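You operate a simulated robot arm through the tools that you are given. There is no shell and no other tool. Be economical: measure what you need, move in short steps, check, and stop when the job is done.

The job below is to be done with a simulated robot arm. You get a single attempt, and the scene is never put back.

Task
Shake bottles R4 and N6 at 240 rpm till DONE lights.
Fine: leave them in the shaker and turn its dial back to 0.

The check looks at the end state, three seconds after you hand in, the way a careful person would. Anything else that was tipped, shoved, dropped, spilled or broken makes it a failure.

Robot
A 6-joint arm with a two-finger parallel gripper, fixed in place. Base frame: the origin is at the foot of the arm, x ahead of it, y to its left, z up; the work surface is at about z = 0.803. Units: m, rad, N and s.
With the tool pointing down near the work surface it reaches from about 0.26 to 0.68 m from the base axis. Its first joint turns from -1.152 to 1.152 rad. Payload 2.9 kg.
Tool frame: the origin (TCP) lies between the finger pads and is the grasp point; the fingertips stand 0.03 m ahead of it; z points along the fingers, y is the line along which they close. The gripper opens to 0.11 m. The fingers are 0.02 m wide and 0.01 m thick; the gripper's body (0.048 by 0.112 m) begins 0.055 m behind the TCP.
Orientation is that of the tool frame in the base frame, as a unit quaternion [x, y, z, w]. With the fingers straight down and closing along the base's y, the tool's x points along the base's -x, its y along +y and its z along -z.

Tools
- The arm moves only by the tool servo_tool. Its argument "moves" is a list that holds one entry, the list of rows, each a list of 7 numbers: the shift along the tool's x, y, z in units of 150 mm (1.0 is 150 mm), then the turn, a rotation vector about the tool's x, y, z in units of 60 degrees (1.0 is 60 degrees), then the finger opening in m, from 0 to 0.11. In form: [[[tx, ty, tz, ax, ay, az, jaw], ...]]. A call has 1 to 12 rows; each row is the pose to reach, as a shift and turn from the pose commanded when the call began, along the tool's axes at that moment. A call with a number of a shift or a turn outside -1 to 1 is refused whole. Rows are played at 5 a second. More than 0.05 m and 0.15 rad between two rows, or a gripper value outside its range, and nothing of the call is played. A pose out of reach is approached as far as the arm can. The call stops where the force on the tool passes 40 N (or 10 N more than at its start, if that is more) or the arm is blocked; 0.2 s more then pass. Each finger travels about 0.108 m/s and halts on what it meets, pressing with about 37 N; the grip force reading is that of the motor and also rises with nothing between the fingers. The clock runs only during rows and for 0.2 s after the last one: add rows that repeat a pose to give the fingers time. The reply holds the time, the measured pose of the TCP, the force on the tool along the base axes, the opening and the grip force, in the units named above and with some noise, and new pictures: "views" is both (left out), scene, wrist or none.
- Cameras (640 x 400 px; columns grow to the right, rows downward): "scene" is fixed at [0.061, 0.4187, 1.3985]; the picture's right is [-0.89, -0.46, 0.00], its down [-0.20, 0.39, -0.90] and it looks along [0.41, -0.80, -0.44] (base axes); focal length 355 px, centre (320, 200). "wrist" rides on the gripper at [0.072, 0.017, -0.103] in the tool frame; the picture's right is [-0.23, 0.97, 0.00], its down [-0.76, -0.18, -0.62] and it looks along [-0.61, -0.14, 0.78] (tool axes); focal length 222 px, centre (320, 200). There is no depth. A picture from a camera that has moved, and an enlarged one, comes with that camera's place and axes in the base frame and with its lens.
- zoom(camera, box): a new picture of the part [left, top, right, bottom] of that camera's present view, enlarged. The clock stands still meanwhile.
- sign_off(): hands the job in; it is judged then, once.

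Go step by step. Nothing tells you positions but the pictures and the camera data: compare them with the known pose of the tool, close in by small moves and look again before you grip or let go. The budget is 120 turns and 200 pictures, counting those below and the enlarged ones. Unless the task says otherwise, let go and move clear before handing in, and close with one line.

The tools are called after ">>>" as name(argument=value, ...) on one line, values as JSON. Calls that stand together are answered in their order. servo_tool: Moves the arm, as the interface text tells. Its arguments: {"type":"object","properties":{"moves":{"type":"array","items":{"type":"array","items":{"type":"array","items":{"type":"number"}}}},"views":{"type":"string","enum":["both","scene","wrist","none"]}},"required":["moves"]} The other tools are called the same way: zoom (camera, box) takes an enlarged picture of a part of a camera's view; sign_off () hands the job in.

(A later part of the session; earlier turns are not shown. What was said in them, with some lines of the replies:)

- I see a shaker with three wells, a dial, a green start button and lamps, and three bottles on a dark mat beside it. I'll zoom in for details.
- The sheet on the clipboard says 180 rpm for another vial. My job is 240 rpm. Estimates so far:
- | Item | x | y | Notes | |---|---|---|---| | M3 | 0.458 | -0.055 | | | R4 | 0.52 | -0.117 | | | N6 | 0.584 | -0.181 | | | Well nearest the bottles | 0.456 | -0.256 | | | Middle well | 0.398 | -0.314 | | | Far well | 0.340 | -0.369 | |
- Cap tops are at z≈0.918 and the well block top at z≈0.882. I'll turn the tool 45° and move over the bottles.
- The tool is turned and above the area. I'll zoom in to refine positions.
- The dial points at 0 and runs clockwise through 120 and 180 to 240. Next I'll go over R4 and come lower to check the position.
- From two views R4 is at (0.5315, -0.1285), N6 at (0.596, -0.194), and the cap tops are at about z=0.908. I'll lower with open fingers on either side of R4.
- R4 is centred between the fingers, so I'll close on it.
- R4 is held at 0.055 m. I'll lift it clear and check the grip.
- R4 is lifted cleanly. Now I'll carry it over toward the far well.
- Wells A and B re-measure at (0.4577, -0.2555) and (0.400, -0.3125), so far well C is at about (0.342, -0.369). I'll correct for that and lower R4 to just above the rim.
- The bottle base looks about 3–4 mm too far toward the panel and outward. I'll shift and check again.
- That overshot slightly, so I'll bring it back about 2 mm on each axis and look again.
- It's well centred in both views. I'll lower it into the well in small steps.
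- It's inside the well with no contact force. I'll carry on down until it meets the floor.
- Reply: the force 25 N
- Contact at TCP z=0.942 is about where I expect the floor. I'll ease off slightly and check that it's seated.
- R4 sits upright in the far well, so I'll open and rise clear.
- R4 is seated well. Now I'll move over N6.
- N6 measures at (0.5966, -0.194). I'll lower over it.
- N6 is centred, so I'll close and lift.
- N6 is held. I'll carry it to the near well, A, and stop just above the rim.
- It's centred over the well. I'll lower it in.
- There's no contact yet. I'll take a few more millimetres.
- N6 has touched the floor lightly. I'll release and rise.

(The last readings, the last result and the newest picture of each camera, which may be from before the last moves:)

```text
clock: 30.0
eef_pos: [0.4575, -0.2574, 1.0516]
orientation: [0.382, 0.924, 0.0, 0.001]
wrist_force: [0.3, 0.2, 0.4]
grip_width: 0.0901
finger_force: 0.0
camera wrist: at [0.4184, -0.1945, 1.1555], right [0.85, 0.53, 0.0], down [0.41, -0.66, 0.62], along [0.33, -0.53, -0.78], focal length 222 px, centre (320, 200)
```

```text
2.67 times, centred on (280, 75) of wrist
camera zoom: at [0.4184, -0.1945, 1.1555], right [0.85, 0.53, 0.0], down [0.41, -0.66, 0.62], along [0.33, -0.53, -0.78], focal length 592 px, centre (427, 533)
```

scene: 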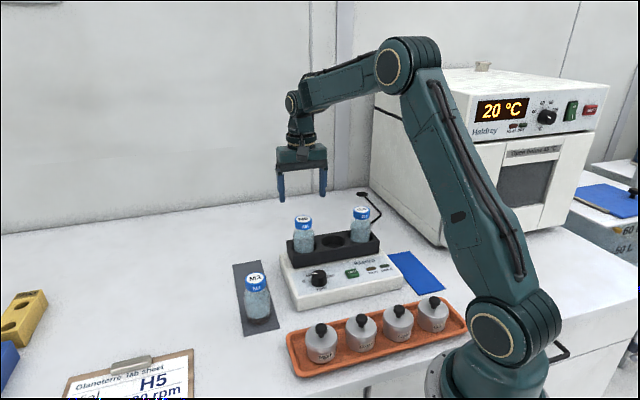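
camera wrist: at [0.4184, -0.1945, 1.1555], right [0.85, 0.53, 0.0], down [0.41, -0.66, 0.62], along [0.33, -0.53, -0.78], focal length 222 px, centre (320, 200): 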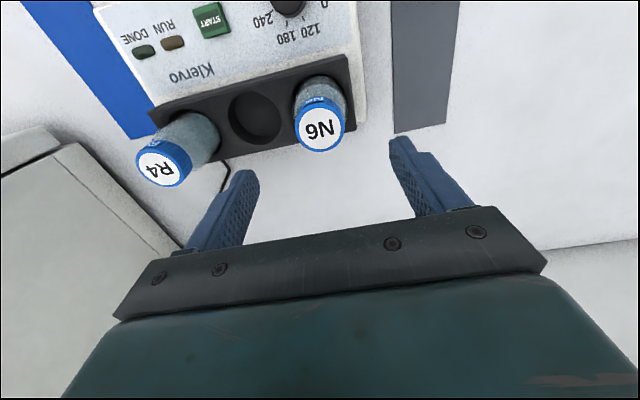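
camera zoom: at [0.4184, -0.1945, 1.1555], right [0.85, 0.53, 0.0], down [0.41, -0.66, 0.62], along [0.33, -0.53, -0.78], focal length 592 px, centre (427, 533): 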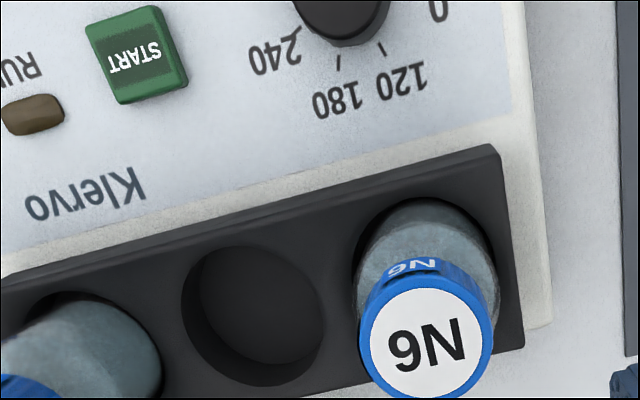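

Both bottles stand in the shaker. The knob is at about (0.378, -0.189), its top at about z=0.869, and the ticks for 0/120/180/240 are about 40° apart running clockwise. I'll move above the knob and pre-turn the tool 60° anticlockwise so the 120° clockwise turn fits in one grip.

>>> servo_tool(moves=[[[0.087, -0.006, 0, 0, 0, -0.125, 0.09], [0.174, -0.013, 0, 0, 0, -0.25, 0.09], [0.26, -0.02, 0, 0, 0, -0.375, 0.09], [0.35, -0.026, 0, 0, 0, -0.5, 0.08], [0.436, -0.032, 0, 0, 0, -0.625, 0.08], [0.523, -0.039, 0, 0, 0, -0.75, 0.08], [0.61, -0.045, 0, 0, 0, -0.875, 0.08], [0.697, -0.052, 0, 0, 0, -1.0, 0.08], [0.697, -0.052, 0, 0, 0, -1.0, 0.08]]])

>>> zoom(camera="wrist", box=[240, 60, 400, 160])

```text
clock: 32.0
eef_pos: [0.3777, -0.1888, 1.0511]
orientation: [-0.131, 0.991, 0.0, -0.001]
wrist_force: [0.3, 0.0, 0.1]
grip_width: 0.0801
finger_force: 0.1
camera wrist: at [0.3044, -0.1918, 1.1556], right [-0.03, 1.0, 0.0], down [0.78, 0.03, 0.62], along [0.62, 0.02, -0.78], focal length 222 px, centre (320, 200)
```

scene: 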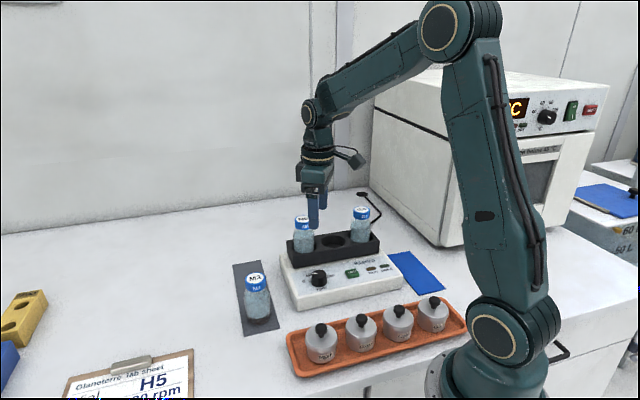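
wrist: 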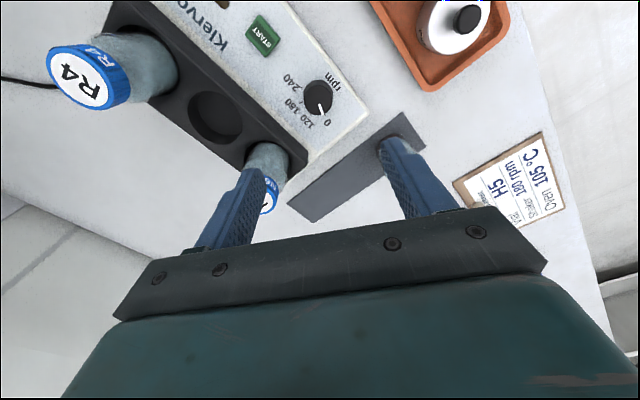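

```text
4.00 times, centred on (320, 110) of wrist
camera zoom: at [0.3044, -0.1918, 1.1556], right [-0.03, 1.0, 0.0], down [0.78, 0.03, 0.62], along [0.62, 0.02, -0.78], focal length 888 px, centre (320, 560)
```

zoom: 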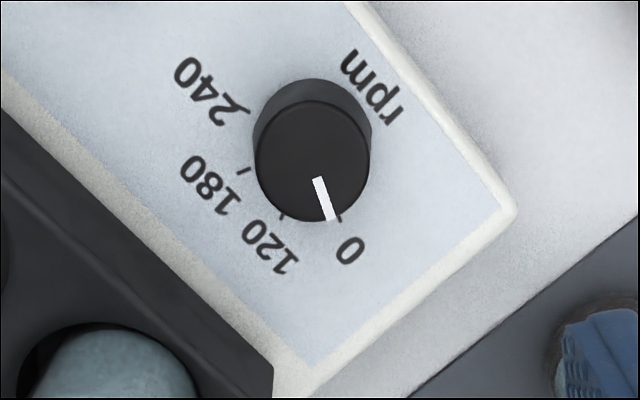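

The ticks come out 45° apart, so 0 to 240 is a 135° clockwise turn. The pointer sits on 0. I'll correct by 2 mm, turn a further 7.5° anticlockwise, and descend part-way.

>>> servo_tool(moves=[[[0.013, -0.011, 0.1, 0, 0, -0.125, 0.07], [0.013, -0.011, 0.3, 0, 0, -0.125, 0.07], [0.013, -0.011, 0.5, 0, 0, -0.125, 0.07], [0.013, -0.011, 0.7, 0, 0, -0.125, 0.07], [0.013, -0.011, 0.8, 0, 0, -0.125, 0.07], [0.013, -0.011, 0.8, 0, 0, -0.125, 0.07]]])

>>> zoom(camera="scene", box=[256, 200, 384, 280])

>>> zoom(camera="wrist", box=[224, 80, 416, 200])

```text
clock: 33.4
eef_pos: [0.3782, -0.1923, 0.9317]
orientation: [-0.195, 0.981, 0.0, 0.0]
wrist_force: [0.0, 0.4, -0.5]
grip_width: 0.0701
finger_force: 0.0
camera wrist: at [0.3047, -0.2037, 1.0349], right [-0.16, 0.99, 0.0], down [0.77, 0.13, 0.62], along [0.62, 0.1, -0.78], focal length 222 px, centre (320, 200)
```

scene: 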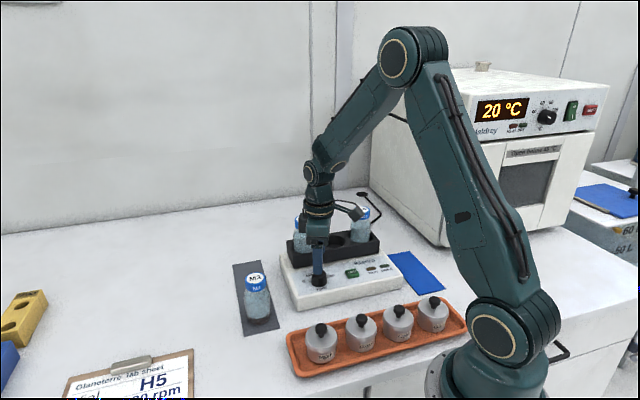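
wrist: 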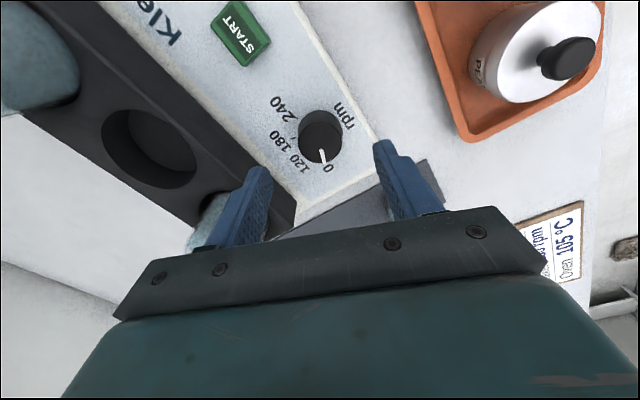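

```text
5.00 times, centred on (320, 240) of scene
camera zoom: at [0.061, 0.4187, 1.3985], right [-0.89, -0.46, 0.0], down [-0.2, 0.39, -0.9], along [0.41, -0.8, -0.44], focal length 1774 px, centre (320, 0)
```

zoom: 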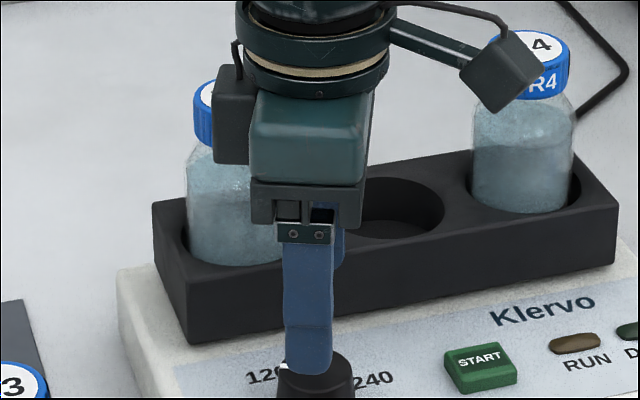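

```text
3.33 times, centred on (320, 140) of wrist
camera zoom: at [0.3047, -0.2037, 1.0349], right [-0.16, 0.99, 0.0], down [0.77, 0.13, 0.62], along [0.62, 0.1, -0.78], focal length 740 px, centre (320, 400)
```

zoom: 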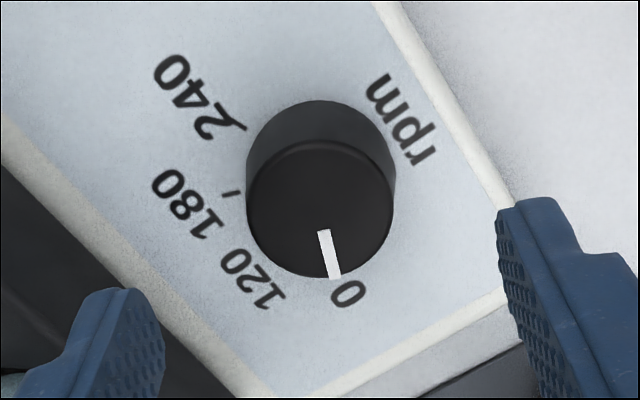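

The knob is exactly centred under the tool in the wrist view, and the bottles have clearance. I'll lower so the fingers straddle it.

>>> servo_tool(moves=[[[0, 0, 0.1, 0, 0, 0, 0.07], [0, 0, 0.2, 0, 0, 0, 0.07], [0, 0, 0.27, 0, 0, 0, 0.07], [0, 0, 0.32, 0, 0, 0, 0.07], [0, 0, 0.32, 0, 0, 0, 0.07]]], views="wrist")

>>> zoom(camera="scene", box=[256, 220, 384, 300])

```text
clock: 34.6
eef_pos: [0.3778, -0.1925, 0.8843]
orientation: [-0.195, 0.981, 0.0, 0.0]
wrist_force: [0.0, 0.1, 0.1]
grip_width: 0.0699
finger_force: 0.1
camera wrist: at [0.3041, -0.2046, 0.9868], right [-0.16, 0.99, 0.0], down [0.77, 0.13, 0.62], along [0.62, 0.1, -0.78], focal length 222 px, centre (320, 200)
```

wrist: 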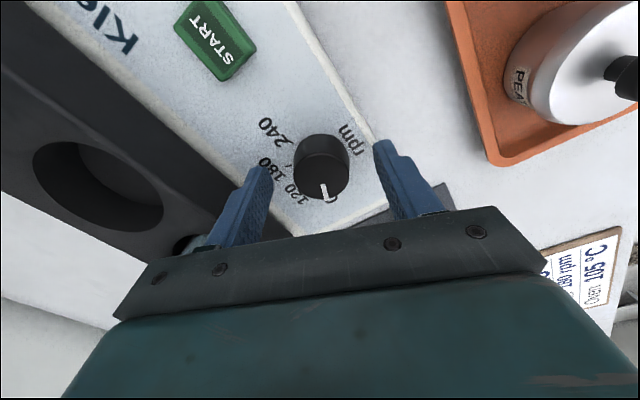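

```text
5.00 times, centred on (320, 260) of scene
camera zoom: at [0.061, 0.4187, 1.3985], right [-0.89, -0.46, 0.0], down [-0.2, 0.39, -0.9], along [0.41, -0.8, -0.44], focal length 1774 px, centre (320, -100)
```

zoom: 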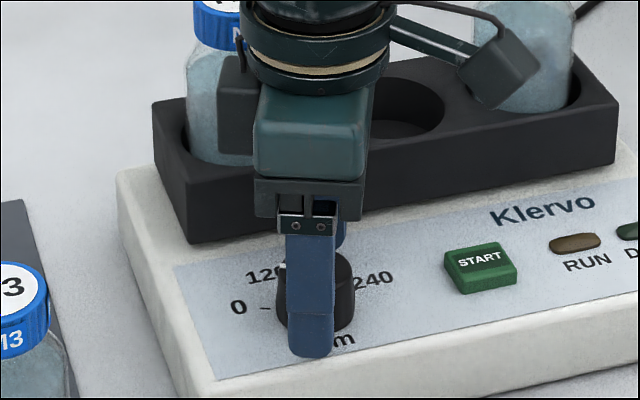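

The fingers straddle the knob with the tips above the panel. I'll close on it.

>>> servo_tool(moves=[[[0, 0, 0, 0, 0, 0, 0.055], [0, 0, 0, 0, 0, 0, 0.045], [0, 0, 0, 0, 0, 0, 0.035], [0, 0, 0, 0, 0, 0, 0.025], [0, 0, 0, 0, 0, 0, 0.025]]], views="wrist")

```text
clock: 35.8
eef_pos: [0.3767, -0.1919, 0.8825]
orientation: [-0.194, 0.981, 0.001, 0.0]
wrist_force: [-0.8, 4.6, 0.8]
grip_width: 0.0363
finger_force: 44.7
camera wrist: at [0.3041, -0.2043, 0.987], right [-0.16, 0.99, 0.0], down [0.77, 0.13, 0.62], along [0.61, 0.1, -0.78], focal length 222 px, centre (320, 200)
```

wrist: 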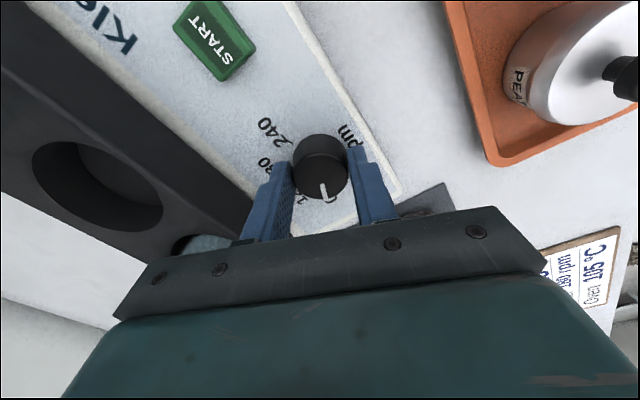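

I have the knob at 0.036 m. I'll turn 45° clockwise first, as a test.

>>> servo_tool(moves=[[[0, 0, 0, 0, 0, 0.125, 0.025], [0, 0, 0, 0, 0, 0.25, 0.025], [0, 0, 0, 0, 0, 0.375, 0.025], [0, 0, 0, 0, 0, 0.5, 0.025], [0, 0, 0, 0, 0, 0.625, 0.025], [0, 0, 0, 0, 0, 0.75, 0.025], [0, 0, 0, 0, 0, 0.75, 0.025]]], views="wrist")

>>> zoom(camera="wrist", box=[240, 110, 400, 210])

```text
clock: 37.4
eef_pos: [0.3763, -0.1907, 0.8827]
orientation: [0.196, 0.981, 0.002, -0.001]
wrist_force: [1.3, 7.6, -16.1]
grip_width: 0.0366
finger_force: 44.8
camera wrist: at [0.3172, -0.1478, 0.9872], right [0.58, 0.81, 0.0], down [0.64, -0.46, 0.62], along [0.5, -0.36, -0.78], focal length 222 px, centre (320, 200)
```

wrist: 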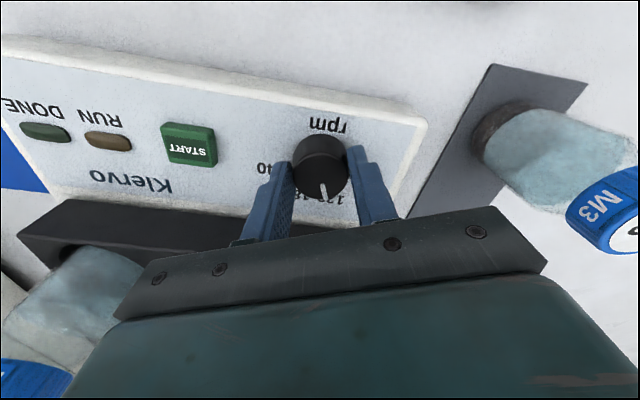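

```text
4.00 times, centred on (320, 160) of wrist
camera zoom: at [0.3172, -0.1478, 0.9872], right [0.58, 0.81, 0.0], down [0.64, -0.46, 0.62], along [0.5, -0.36, -0.78], focal length 888 px, centre (320, 360)
```

zoom: 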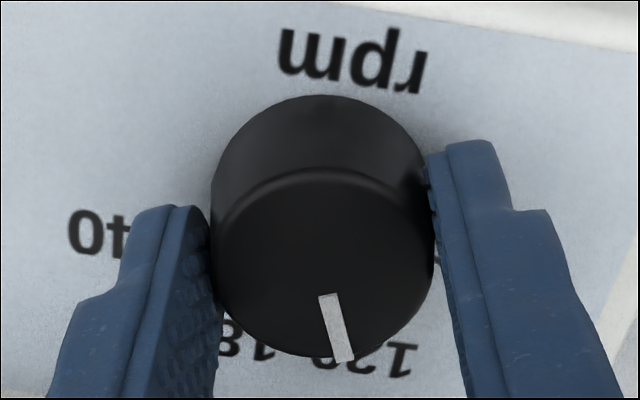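

The knob follows the tool. I'll continue with another 45°.

>>> servo_tool(moves=[[[0, 0, 0.003, 0, 0, 0.125, 0.025], [0, 0, 0.006, 0, 0, 0.25, 0.025], [0, 0, 0.008, 0, 0, 0.375, 0.025], [0, 0, 0.008, 0, 0, 0.5, 0.025], [0, 0, 0.008, 0, 0, 0.625, 0.025], [0, 0, 0.008, 0, 0, 0.75, 0.025], [0, 0, 0.008, 0, 0, 0.75, 0.025]]], views="scene")

>>> zoom(camera="wrist", box=[240, 110, 400, 210])

```text
clock: 39.0
eef_pos: [0.3781, -0.1901, 0.8827]
orientation: [0.556, 0.831, 0.0, 0.001]
wrist_force: [-9.6, 22.3, 32.2]
grip_width: 0.0363
finger_force: 45.2
```

scene: 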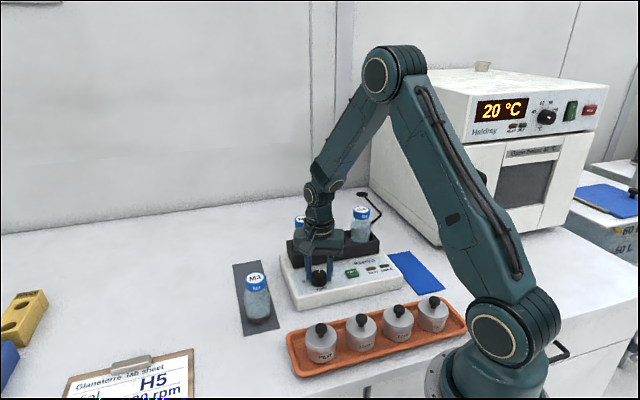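

```text
4.00 times, centred on (320, 160) of wrist
camera zoom: at [0.3658, -0.1171, 0.9871], right [0.99, 0.16, 0.0], down [0.13, -0.77, 0.62], along [0.1, -0.61, -0.78], focal length 888 px, centre (320, 360)
```

zoom: 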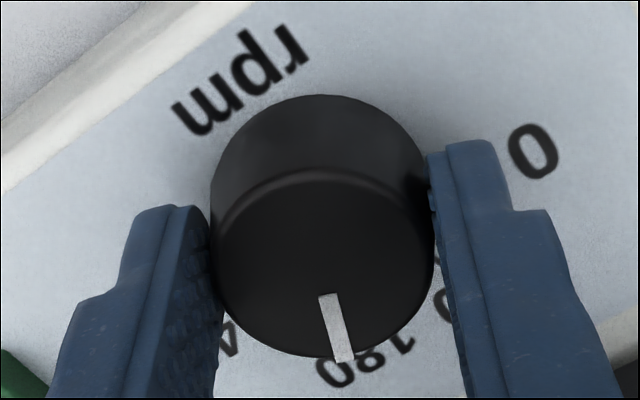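

The knob is at 180, but side force is building up from a slight off-centre grip. I'll open to relax it, then regrip.

>>> servo_tool(moves=[[[0, 0, 0, 0, 0, 0, 0.05], [0, 0, 0, 0, 0, 0, 0.06], [0, 0, 0, 0, 0, 0, 0.06]]], views="none")

>>> zoom(camera="wrist", box=[240, 110, 400, 210])

```text
clock: 39.8
eef_pos: [0.3772, -0.1921, 0.8817]
orientation: [0.556, 0.831, 0.001, 0.0]
wrist_force: [-0.9, -0.1, 0.1]
grip_width: 0.0603
finger_force: 0.1
```

```text
4.00 times, centred on (320, 160) of wrist
camera zoom: at [0.3659, -0.1181, 0.9858], right [0.99, 0.16, 0.0], down [0.13, -0.77, 0.62], along [0.1, -0.61, -0.78], focal length 888 px, centre (320, 360)
```

zoom: 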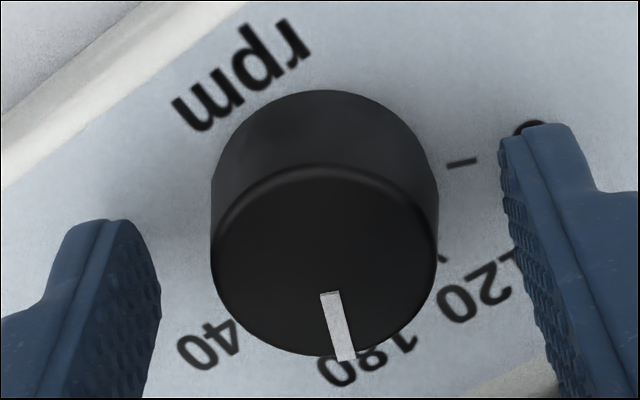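

Pointer at 180. I'll shift about 1 mm, regrip and turn the last 45°.

>>> servo_tool(moves=[[[0.007, 0.004, -0.006, 0, 0, 0, 0.06], [0.007, 0.004, -0.006, 0, 0, 0, 0.05], [0.007, 0.004, -0.006, 0, 0, 0, 0.035], [0.007, 0.004, -0.006, 0, 0, 0, 0.025], [0.007, 0.004, -0.006, 0, 0, 0, 0.025]]], views="none")

>>> servo_tool(moves=[[[0, 0, 0, 0, 0, 0.125, 0.025], [0, 0, 0, 0, 0, 0.25, 0.025], [0, 0, 0, 0, 0, 0.375, 0.025], [0, 0, 0, 0, 0, 0.5, 0.025], [0, 0, 0, 0, 0, 0.625, 0.025], [0, 0, 0, 0, 0, 0.75, 0.025], [0, 0, 0, 0, 0, 0.75, 0.025]]], views="scene")

>>> zoom(camera="wrist", box=[240, 110, 400, 210])

```text
clock: 41.0
eef_pos: [0.3788, -0.1904, 0.8831]
orientation: [0.555, 0.832, 0.001, 0.0]
wrist_force: [-0.4, 0.8, -0.8]
grip_width: 0.0364
finger_force: 44.7
```

```text
clock: 42.6
eef_pos: [0.3783, -0.1893, 0.8844]
orientation: [0.832, 0.555, 0.001, 0.001]
wrist_force: [17.0, -0.4, -10.1]
grip_width: 0.0362
finger_force: 44.8
```

scene: 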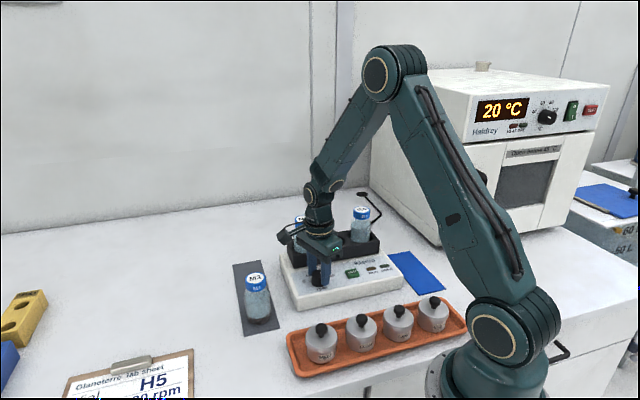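

```text
4.00 times, centred on (320, 160) of wrist
camera zoom: at [0.4221, -0.1293, 0.9871], right [0.81, -0.58, 0.0], down [-0.46, -0.64, 0.62], along [-0.36, -0.51, -0.78], focal length 888 px, centre (320, 360)
```

zoom: 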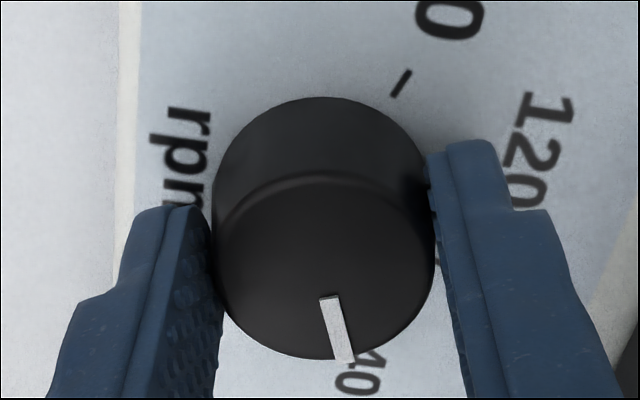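

The pointer now lies at 240. I'll open, rise straight up and check the setting from above.

>>> servo_tool(moves=[[[0, 0, 0, 0, 0, 0, 0.05], [0, 0, 0, 0, 0, 0, 0.07], [0, 0, 0, 0, 0, 0, 0.07], [0, 0, -0.15, 0, 0, 0, 0.07], [0, 0, -0.4, 0, 0, 0, 0.07], [0, 0, -0.7, 0, 0, 0, 0.07], [0, 0, -0.9, 0, 0, 0, 0.07], [0, 0, -0.9, 0, 0, 0, 0.07]]])

>>> zoom(camera="wrist", box=[240, 70, 400, 170])

>>> zoom(camera="scene", box=[276, 220, 404, 300])

```text
clock: 44.4
eef_pos: [0.3793, -0.1891, 1.0183]
orientation: [0.832, 0.555, -0.001, 0.0]
wrist_force: [0.1, 0.6, 0.0]
grip_width: 0.0701
finger_force: 0.1
camera wrist: at [0.4221, -0.1287, 1.1226], right [0.81, -0.58, 0.0], down [-0.46, -0.64, 0.62], along [-0.36, -0.51, -0.78], focal length 222 px, centre (320, 200)
```

scene: 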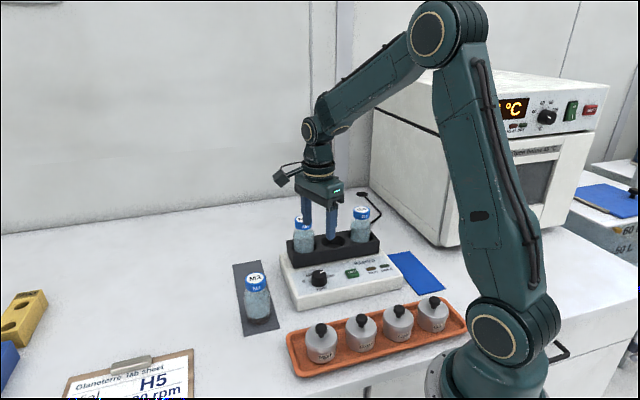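
wrist: 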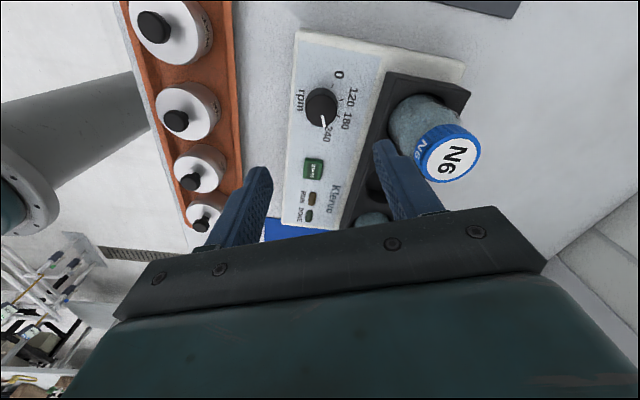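

```text
4.00 times, centred on (320, 120) of wrist
camera zoom: at [0.4221, -0.1287, 1.1226], right [0.81, -0.58, 0.0], down [-0.46, -0.64, 0.62], along [-0.36, -0.51, -0.78], focal length 888 px, centre (320, 520)
```

zoom: 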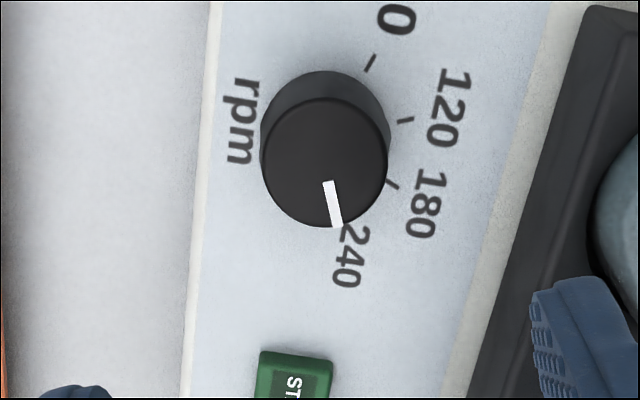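

```text
5.00 times, centred on (340, 260) of scene
camera zoom: at [0.061, 0.4187, 1.3985], right [-0.89, -0.46, 0.0], down [-0.2, 0.39, -0.9], along [0.41, -0.8, -0.44], focal length 1774 px, centre (220, -100)
```

zoom: 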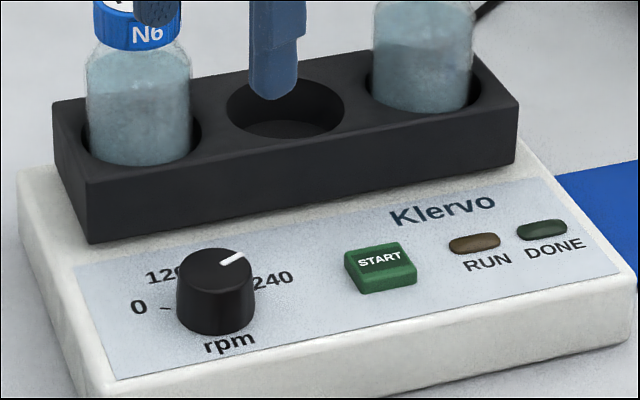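

The dial is at 240 (pointer measured at -113°, against -112.5° for the tick). Next is START, at about (0.3175, -0.253), top about z=0.851. I'll close the fingers and hover over it.

>>> servo_tool(moves=[[[-0.18, -0.07, 0, 0, 0, 0, 0.05], [-0.36, -0.14, 0, 0, 0, 0, 0.03], [-0.551, -0.217, 0, 0, 0, 0, 0.0], [-0.551, -0.217, 0.25, 0, 0, 0, 0.0], [-0.551, -0.217, 0.5, 0, 0, 0, 0.0], [-0.551, -0.217, 0.7, 0, 0, 0, 0.0], [-0.551, -0.217, 0.7, 0, 0, 0, 0.0]]])

>>> zoom(camera="wrist", box=[240, 90, 400, 190])

>>> zoom(camera="scene", box=[292, 220, 420, 300])

```text
clock: 46.0
eef_pos: [0.3157, -0.2512, 0.9136]
orientation: [0.832, 0.555, 0.001, 0.0]
wrist_force: [0.1, 0.4, 0.3]
grip_width: 0.0004
finger_force: 37.1
camera wrist: at [0.36, -0.1913, 1.016], right [0.81, -0.58, 0.0], down [-0.46, -0.64, 0.62], along [-0.36, -0.51, -0.78], focal length 222 px, centre (320, 200)
```

scene: 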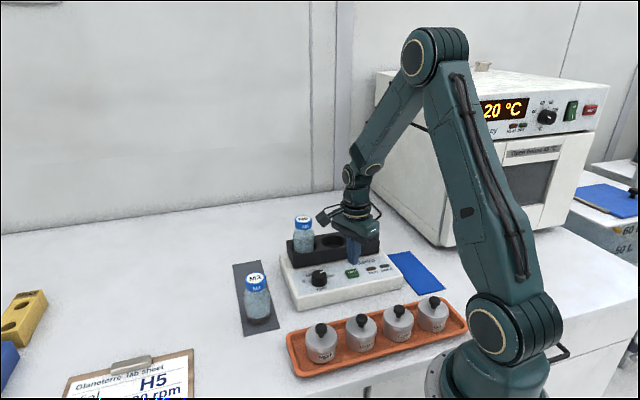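
wrist: 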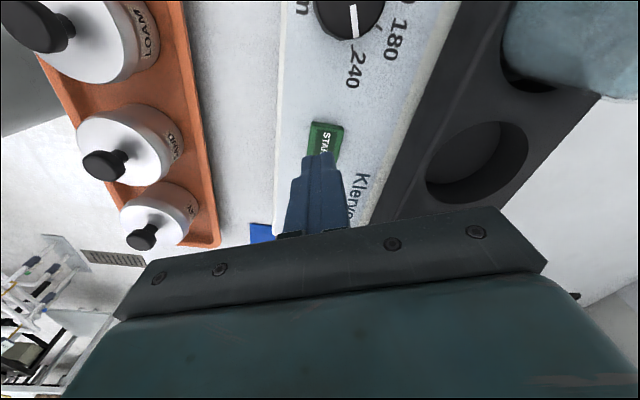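

```text
4.00 times, centred on (320, 140) of wrist
camera zoom: at [0.36, -0.1913, 1.016], right [0.81, -0.58, 0.0], down [-0.46, -0.64, 0.62], along [-0.36, -0.51, -0.78], focal length 888 px, centre (320, 440)
```

zoom: 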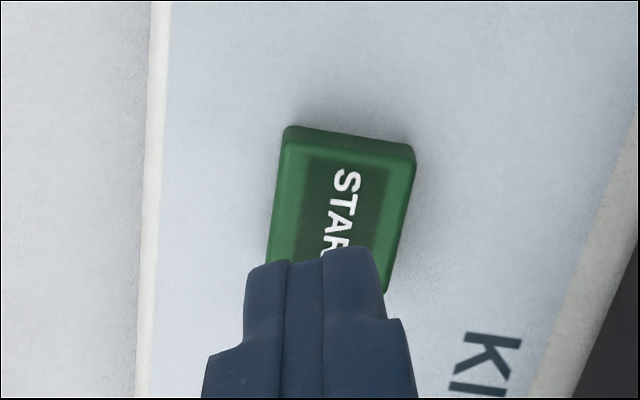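

```text
5.00 times, centred on (356, 260) of scene
camera zoom: at [0.061, 0.4187, 1.3985], right [-0.89, -0.46, 0.0], down [-0.2, 0.39, -0.9], along [0.41, -0.8, -0.44], focal length 1774 px, centre (140, -100)
```

zoom: 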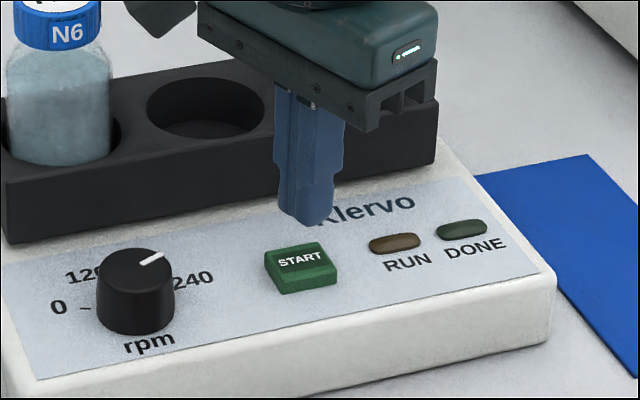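

The button is about 4 mm to the side. I'll correct for that and press down slowly.

>>> servo_tool(moves=[[[0, 0.025, 0.05, 0, 0, 0, 0.0], [0, 0.025, 0.1, 0, 0, 0, 0.0], [0, 0.025, 0.15, 0, 0, 0, 0.0], [0, 0.025, 0.18, 0, 0, 0, 0.0], [0, 0.025, 0.2, 0, 0, 0, 0.0], [0, 0.025, 0.215, 0, 0, 0, 0.0], [0, 0.025, 0.23, 0, 0, 0, 0.0]]], views="none")

>>> zoom(camera="scene", box=[292, 220, 420, 300])

```text
clock: 47.6
eef_pos: [0.3194, -0.2552, 0.8799]
orientation: [0.832, 0.555, 0.0, 0.0]
wrist_force: [1.4, 2.2, 3.2]
grip_width: 0.0
finger_force: 37.3
```

```text
5.00 times, centred on (356, 260) of scene
camera zoom: at [0.061, 0.4187, 1.3985], right [-0.89, -0.46, 0.0], down [-0.2, 0.39, -0.9], along [0.41, -0.8, -0.44], focal length 1774 px, centre (140, -100)
```

zoom: 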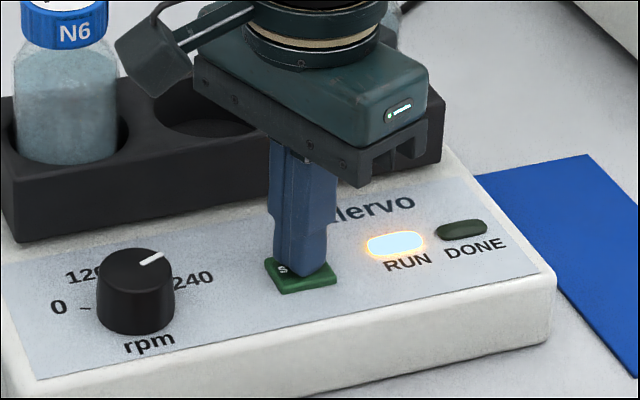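

RUN is lit. I'll lift off the button and wait for DONE.

>>> servo_tool(moves=[[[0, 0, -0.1, 0, 0, 0, 0.0], [0, 0, -0.3, 0, 0, 0, 0.0], [0, 0, -0.6, 0, 0, 0, 0.0], [0, 0, -0.9, 0, 0, 0, 0.0], [0, 0, -0.93, 0, 0, 0, 0.0], [0, 0, -0.93, 0, 0, 0, 0.0], [0, 0, -0.93, 0, 0, 0, 0.0], [0, 0, -0.93, 0, 0, 0, 0.0], [0, 0, -0.93, 0, 0, 0, 0.0], [0, 0, -0.93, 0, 0, 0, 0.0], [0, 0, -0.93, 0, 0, 0, 0.0], [0, 0, -0.93, 0, 0, 0, 0.0]]], views="none")

>>> zoom(camera="scene", box=[260, 190, 420, 290])

```text
clock: 50.2
eef_pos: [0.3182, -0.2547, 1.0193]
orientation: [0.831, 0.556, 0.0, 0.0]
wrist_force: [0.3, -0.9, 0.2]
grip_width: 0.0
finger_force: 37.0
```

```text
4.00 times, centred on (340, 240) of scene
camera zoom: at [0.061, 0.4187, 1.3985], right [-0.89, -0.46, 0.0], down [-0.2, 0.39, -0.9], along [0.41, -0.8, -0.44], focal length 1419 px, centre (240, 40)
```

zoom: 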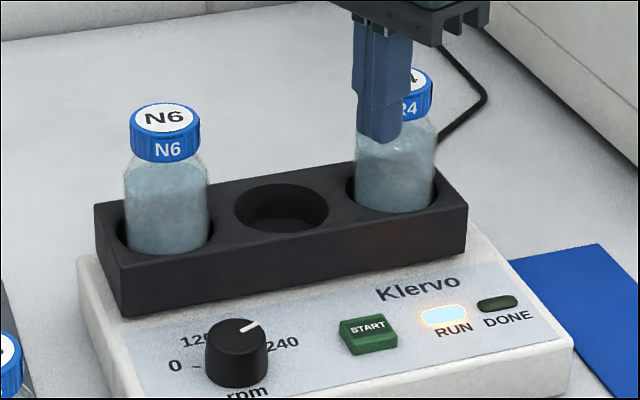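

It's running. I'll go back above the knob with the fingers open while waiting.

>>> servo_tool(moves=[[[0.18, 0.07, 0, 0, 0, 0, 0.0], [0.36, 0.14, 0, 0, 0, 0, 0.03], [0.551, 0.203, 0, 0, 0, 0, 0.07], [0.551, 0.203, 0, 0, 0, 0, 0.07], [0.551, 0.203, 0, 0, 0, 0, 0.07], [0.551, 0.203, 0, 0, 0, 0, 0.07], [0.551, 0.203, 0, 0, 0, 0, 0.07], [0.551, 0.203, 0, 0, 0, 0, 0.07], [0.551, 0.203, 0, 0, 0, 0, 0.07], [0.551, 0.203, 0, 0, 0, 0, 0.07], [0.551, 0.203, 0, 0, 0, 0, 0.07], [0.551, 0.203, 0, 0, 0, 0, 0.07]]], views="none")

>>> servo_tool(moves=[[[0, 0, 0, 0, 0, 0, 0.07], [0, 0, 0, 0, 0, 0, 0.07], [0, 0, 0, 0, 0, 0, 0.07], [0, 0, 0, 0, 0, 0, 0.07], [0, 0, 0, 0, 0, 0, 0.07], [0, 0, 0, 0, 0, 0, 0.07], [0, 0, 0, 0, 0, 0, 0.07], [0, 0, 0, 0, 0, 0, 0.07], [0, 0, 0, 0, 0, 0, 0.07], [0, 0, 0, 0, 0, 0, 0.07], [0, 0, 0, 0, 0, 0, 0.07], [0, 0, 0, 0, 0, 0, 0.07]]], views="scene")

```text
clock: 52.8
eef_pos: [0.3787, -0.1911, 1.0192]
orientation: [0.831, 0.556, -0.001, 0.001]
wrist_force: [-0.2, 0.1, 0.6]
grip_width: 0.07
finger_force: 0.0
```

```text
clock: 55.4
eef_pos: [0.3793, -0.1916, 1.0185]
orientation: [0.832, 0.555, 0.0, 0.0]
wrist_force: [-0.6, 0.0, 0.0]
grip_width: 0.0702
finger_force: 0.1
```

scene: 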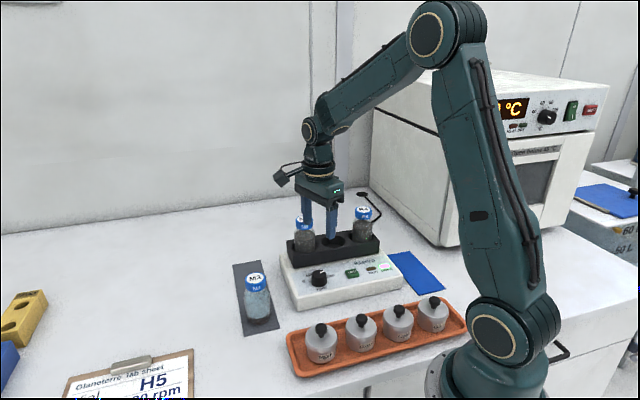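

>>> zoom(camera="scene", box=[276, 200, 404, 280])

>>> zoom(camera="wrist", box=[240, 60, 480, 210])

```text
5.00 times, centred on (340, 240) of scene
camera zoom: at [0.061, 0.4187, 1.3985], right [-0.89, -0.46, 0.0], down [-0.2, 0.39, -0.9], along [0.41, -0.8, -0.44], focal length 1774 px, centre (220, 0)
```

zoom: 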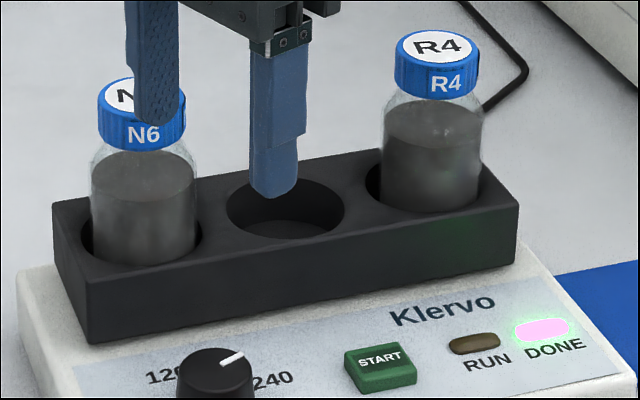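

```text
2.67 times, centred on (360, 135) of wrist
camera zoom: at [0.4229, -0.1308, 1.122], right [0.81, -0.58, 0.0], down [-0.46, -0.64, 0.62], along [-0.36, -0.51, -0.78], focal length 592 px, centre (213, 373)
```

zoom: 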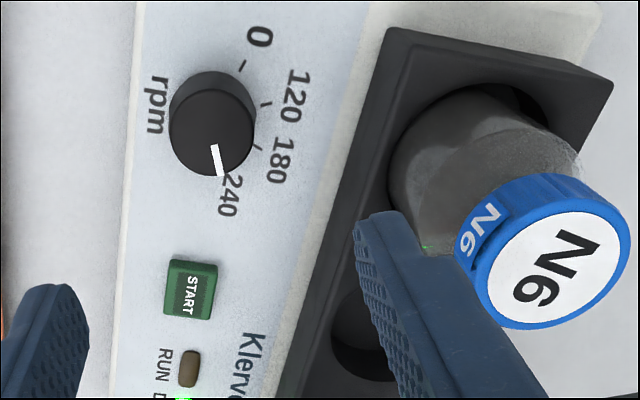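

DONE is lit and both samples are mixed. I'll descend on the knob again and grip it.

>>> servo_tool(moves=[[[0.006, -0.003, 0.25, 0, 0, 0, 0.07], [0.006, -0.003, 0.5, 0, 0, 0, 0.07], [0.006, -0.003, 0.7, 0, 0, 0, 0.07], [0.006, -0.003, 0.82, 0, 0, 0, 0.07], [0.006, -0.003, 0.9, 0, 0, 0, 0.07], [0.006, -0.003, 0.9, 0, 0, 0, 0.06], [0.006, -0.003, 0.9, 0, 0, 0, 0.045], [0.006, -0.003, 0.9, 0, 0, 0, 0.03], [0.006, -0.003, 0.9, 0, 0, 0, 0.025], [0.006, -0.003, 0.9, 0, 0, 0, 0.025]]], views="none")

>>> zoom(camera="wrist", box=[240, 110, 400, 210])

```text
clock: 57.6
eef_pos: [0.3779, -0.1895, 0.883]
orientation: [0.832, 0.555, -0.001, -0.002]
wrist_force: [-7.5, 2.1, -1.6]
grip_width: 0.0362
finger_force: 45.4
```

```text
4.00 times, centred on (320, 160) of wrist
camera zoom: at [0.4229, -0.13, 0.9862], right [0.81, -0.58, 0.0], down [-0.45, -0.64, 0.62], along [-0.37, -0.51, -0.78], focal length 888 px, centre (320, 360)
```

zoom: 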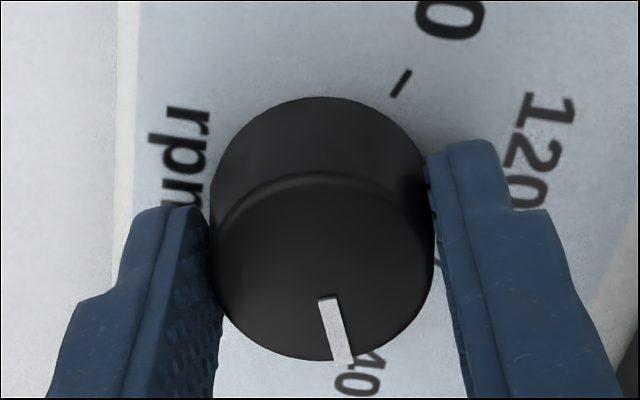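

It's gripped. I'll turn 45° anticlockwise.

>>> servo_tool(moves=[[[0, 0, 0, 0, 0, -0.125, 0.025], [0, 0, 0, 0, 0, -0.25, 0.025], [0, 0, 0, 0, 0, -0.375, 0.025], [0, 0, 0, 0, 0, -0.5, 0.025], [0, 0, 0, 0, 0, -0.625, 0.025], [0, 0, 0, 0, 0, -0.75, 0.025], [0, 0, 0, 0, 0, -0.75, 0.025]]], views="none")

```text
clock: 59.2
eef_pos: [0.377, -0.1902, 0.8827]
orientation: [0.555, 0.832, -0.001, -0.001]
wrist_force: [-12.6, -2.2, -16.6]
grip_width: 0.0366
finger_force: 44.9
```

Forces are moderate, so I'll turn another 45°.

>>> servo_tool(moves=[[[0, 0, 0, 0, 0, -0.125, 0.025], [0, 0, 0.003, 0, 0, -0.25, 0.025], [0, 0, 0.003, 0, 0, -0.375, 0.025], [0, 0, 0.003, 0, 0, -0.5, 0.025], [0, 0, 0.003, 0, 0, -0.625, 0.025], [0, 0, 0.003, 0, 0, -0.75, 0.025], [0, 0, 0.003, 0, 0, -0.75, 0.025]]], views="none")

>>> zoom(camera="wrist", box=[240, 110, 400, 210])

```text
clock: 60.8
eef_pos: [0.3776, -0.1907, 0.8823]
orientation: [0.196, 0.981, -0.002, -0.001]
wrist_force: [-24.4, -14.7, -4.9]
grip_width: 0.0365
finger_force: 45.4
```

```text
4.00 times, centred on (320, 160) of wrist
camera zoom: at [0.3176, -0.1468, 0.9863], right [0.58, 0.81, -0.01], down [0.64, -0.45, 0.62], along [0.5, -0.37, -0.78], focal length 888 px, centre (320, 360)
```

zoom: 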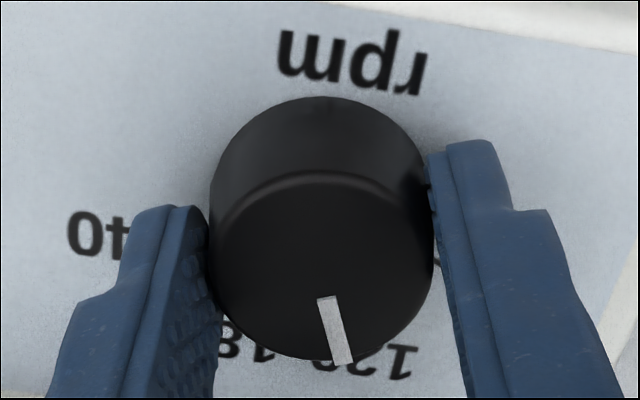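

It's at 120 with side force building. I'll open, nudge and regrip.

>>> servo_tool(moves=[[[0, 0, 0, 0, 0, 0, 0.05], [0, 0, 0, 0, 0, 0, 0.06], [0.005, -0.008, 0, 0, 0, 0, 0.06], [0.005, -0.008, 0, 0, 0, 0, 0.045], [0.005, -0.008, 0, 0, 0, 0, 0.03], [0.005, -0.008, 0, 0, 0, 0, 0.025], [0.005, -0.008, 0, 0, 0, 0, 0.025]]], views="none")

>>> servo_tool(moves=[[[0, 0, 0, 0, 0, -0.125, 0.025], [0, 0, 0, 0, 0, -0.25, 0.025], [0, 0, 0, 0, 0, -0.375, 0.025], [0, 0, 0, 0, 0, -0.5, 0.025], [0, 0, 0, 0, 0, -0.625, 0.025], [0, 0, 0, 0, 0, -0.75, 0.025], [0, 0, 0, 0, 0, -0.75, 0.025]]], views="none")

>>> zoom(camera="wrist", box=[240, 110, 400, 210])

```text
clock: 62.4
eef_pos: [0.3773, -0.1907, 0.8831]
orientation: [0.195, 0.981, 0.0, 0.0]
wrist_force: [-3.8, -12.9, -0.2]
grip_width: 0.0361
finger_force: 44.7
```

```text
clock: 64.0
eef_pos: [0.3782, -0.1914, 0.8847]
orientation: [-0.195, 0.981, -0.001, 0.0]
wrist_force: [-0.5, -13.9, 6.1]
grip_width: 0.0364
finger_force: 45.1
```

```text
4.00 times, centred on (320, 160) of wrist
camera zoom: at [0.3048, -0.2034, 0.9872], right [-0.16, 0.99, 0.0], down [0.77, 0.13, 0.62], along [0.62, 0.1, -0.78], focal length 888 px, centre (320, 360)
```

zoom: 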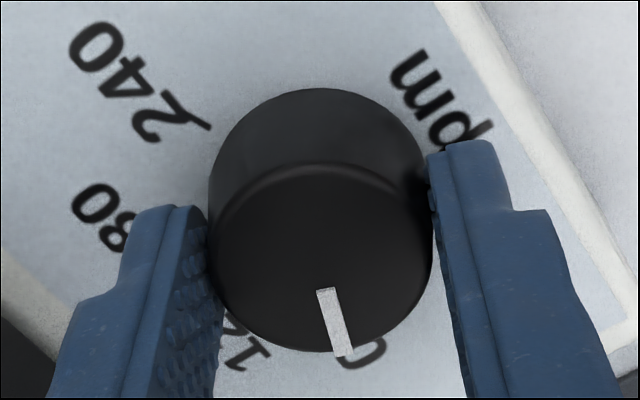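

The pointer is back toward 0. I'll open, rise and check.

>>> servo_tool(moves=[[[0, 0, 0, 0, 0, 0, 0.05], [0, 0, 0, 0, 0, 0, 0.07], [0, 0, 0, 0, 0, 0, 0.07], [0, 0, -0.15, 0, 0, 0, 0.07], [0, 0, -0.4, 0, 0, 0, 0.07], [0, 0, -0.7, 0, 0, 0, 0.07], [0, 0, -1.0, 0, 0, 0, 0.07], [0, 0, -1.0, 0, 0, 0, 0.07]]])

>>> zoom(camera="wrist", box=[240, 60, 400, 160])

>>> zoom(camera="scene", box=[260, 200, 420, 300])

```text
clock: 65.8
eef_pos: [0.3768, -0.1914, 1.0358]
orientation: [-0.195, 0.981, 0.0, 0.0]
wrist_force: [-0.9, 0.4, -0.1]
grip_width: 0.0698
finger_force: 0.1
camera wrist: at [0.3047, -0.2035, 1.139], right [-0.16, 0.99, 0.0], down [0.77, 0.13, 0.62], along [0.61, 0.1, -0.78], focal length 222 px, centre (320, 200)
```

scene: 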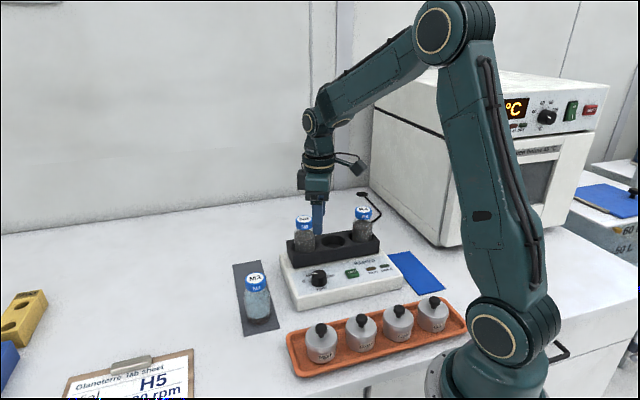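
wrist: 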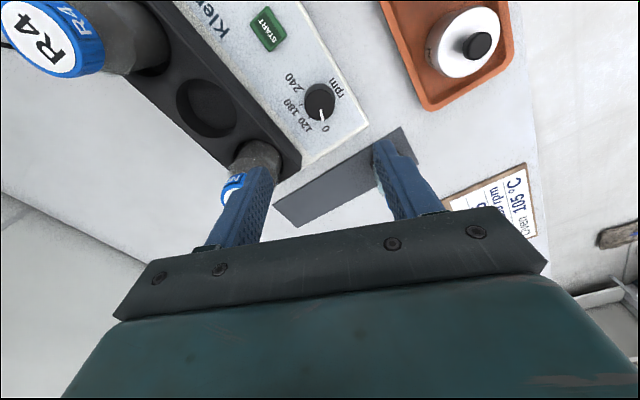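

```text
4.00 times, centred on (320, 110) of wrist
camera zoom: at [0.3047, -0.2035, 1.139], right [-0.16, 0.99, 0.0], down [0.77, 0.13, 0.62], along [0.61, 0.1, -0.78], focal length 888 px, centre (320, 560)
```

zoom: 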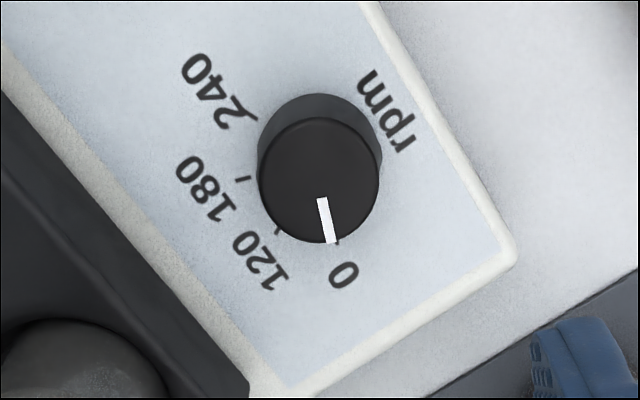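

```text
4.00 times, centred on (340, 250) of scene
camera zoom: at [0.061, 0.4187, 1.3985], right [-0.89, -0.46, 0.0], down [-0.2, 0.39, -0.9], along [0.41, -0.8, -0.44], focal length 1419 px, centre (240, 0)
```

zoom: 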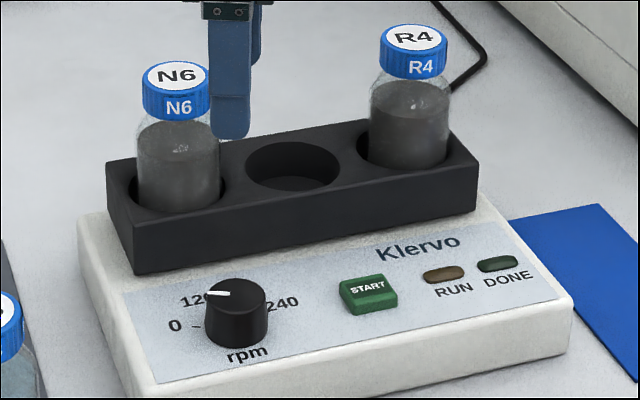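

The dial is back at 0, matching the starting picture. Both bottles stand in the shaker with mixed contents, nothing else has moved, and the arm is clear.

>>> sign_off()

```text
The job is handed in.
```

R4 and N6 were shaken at 240 rpm until DONE lit; both are still in the shaker, and its dial is back at 0.
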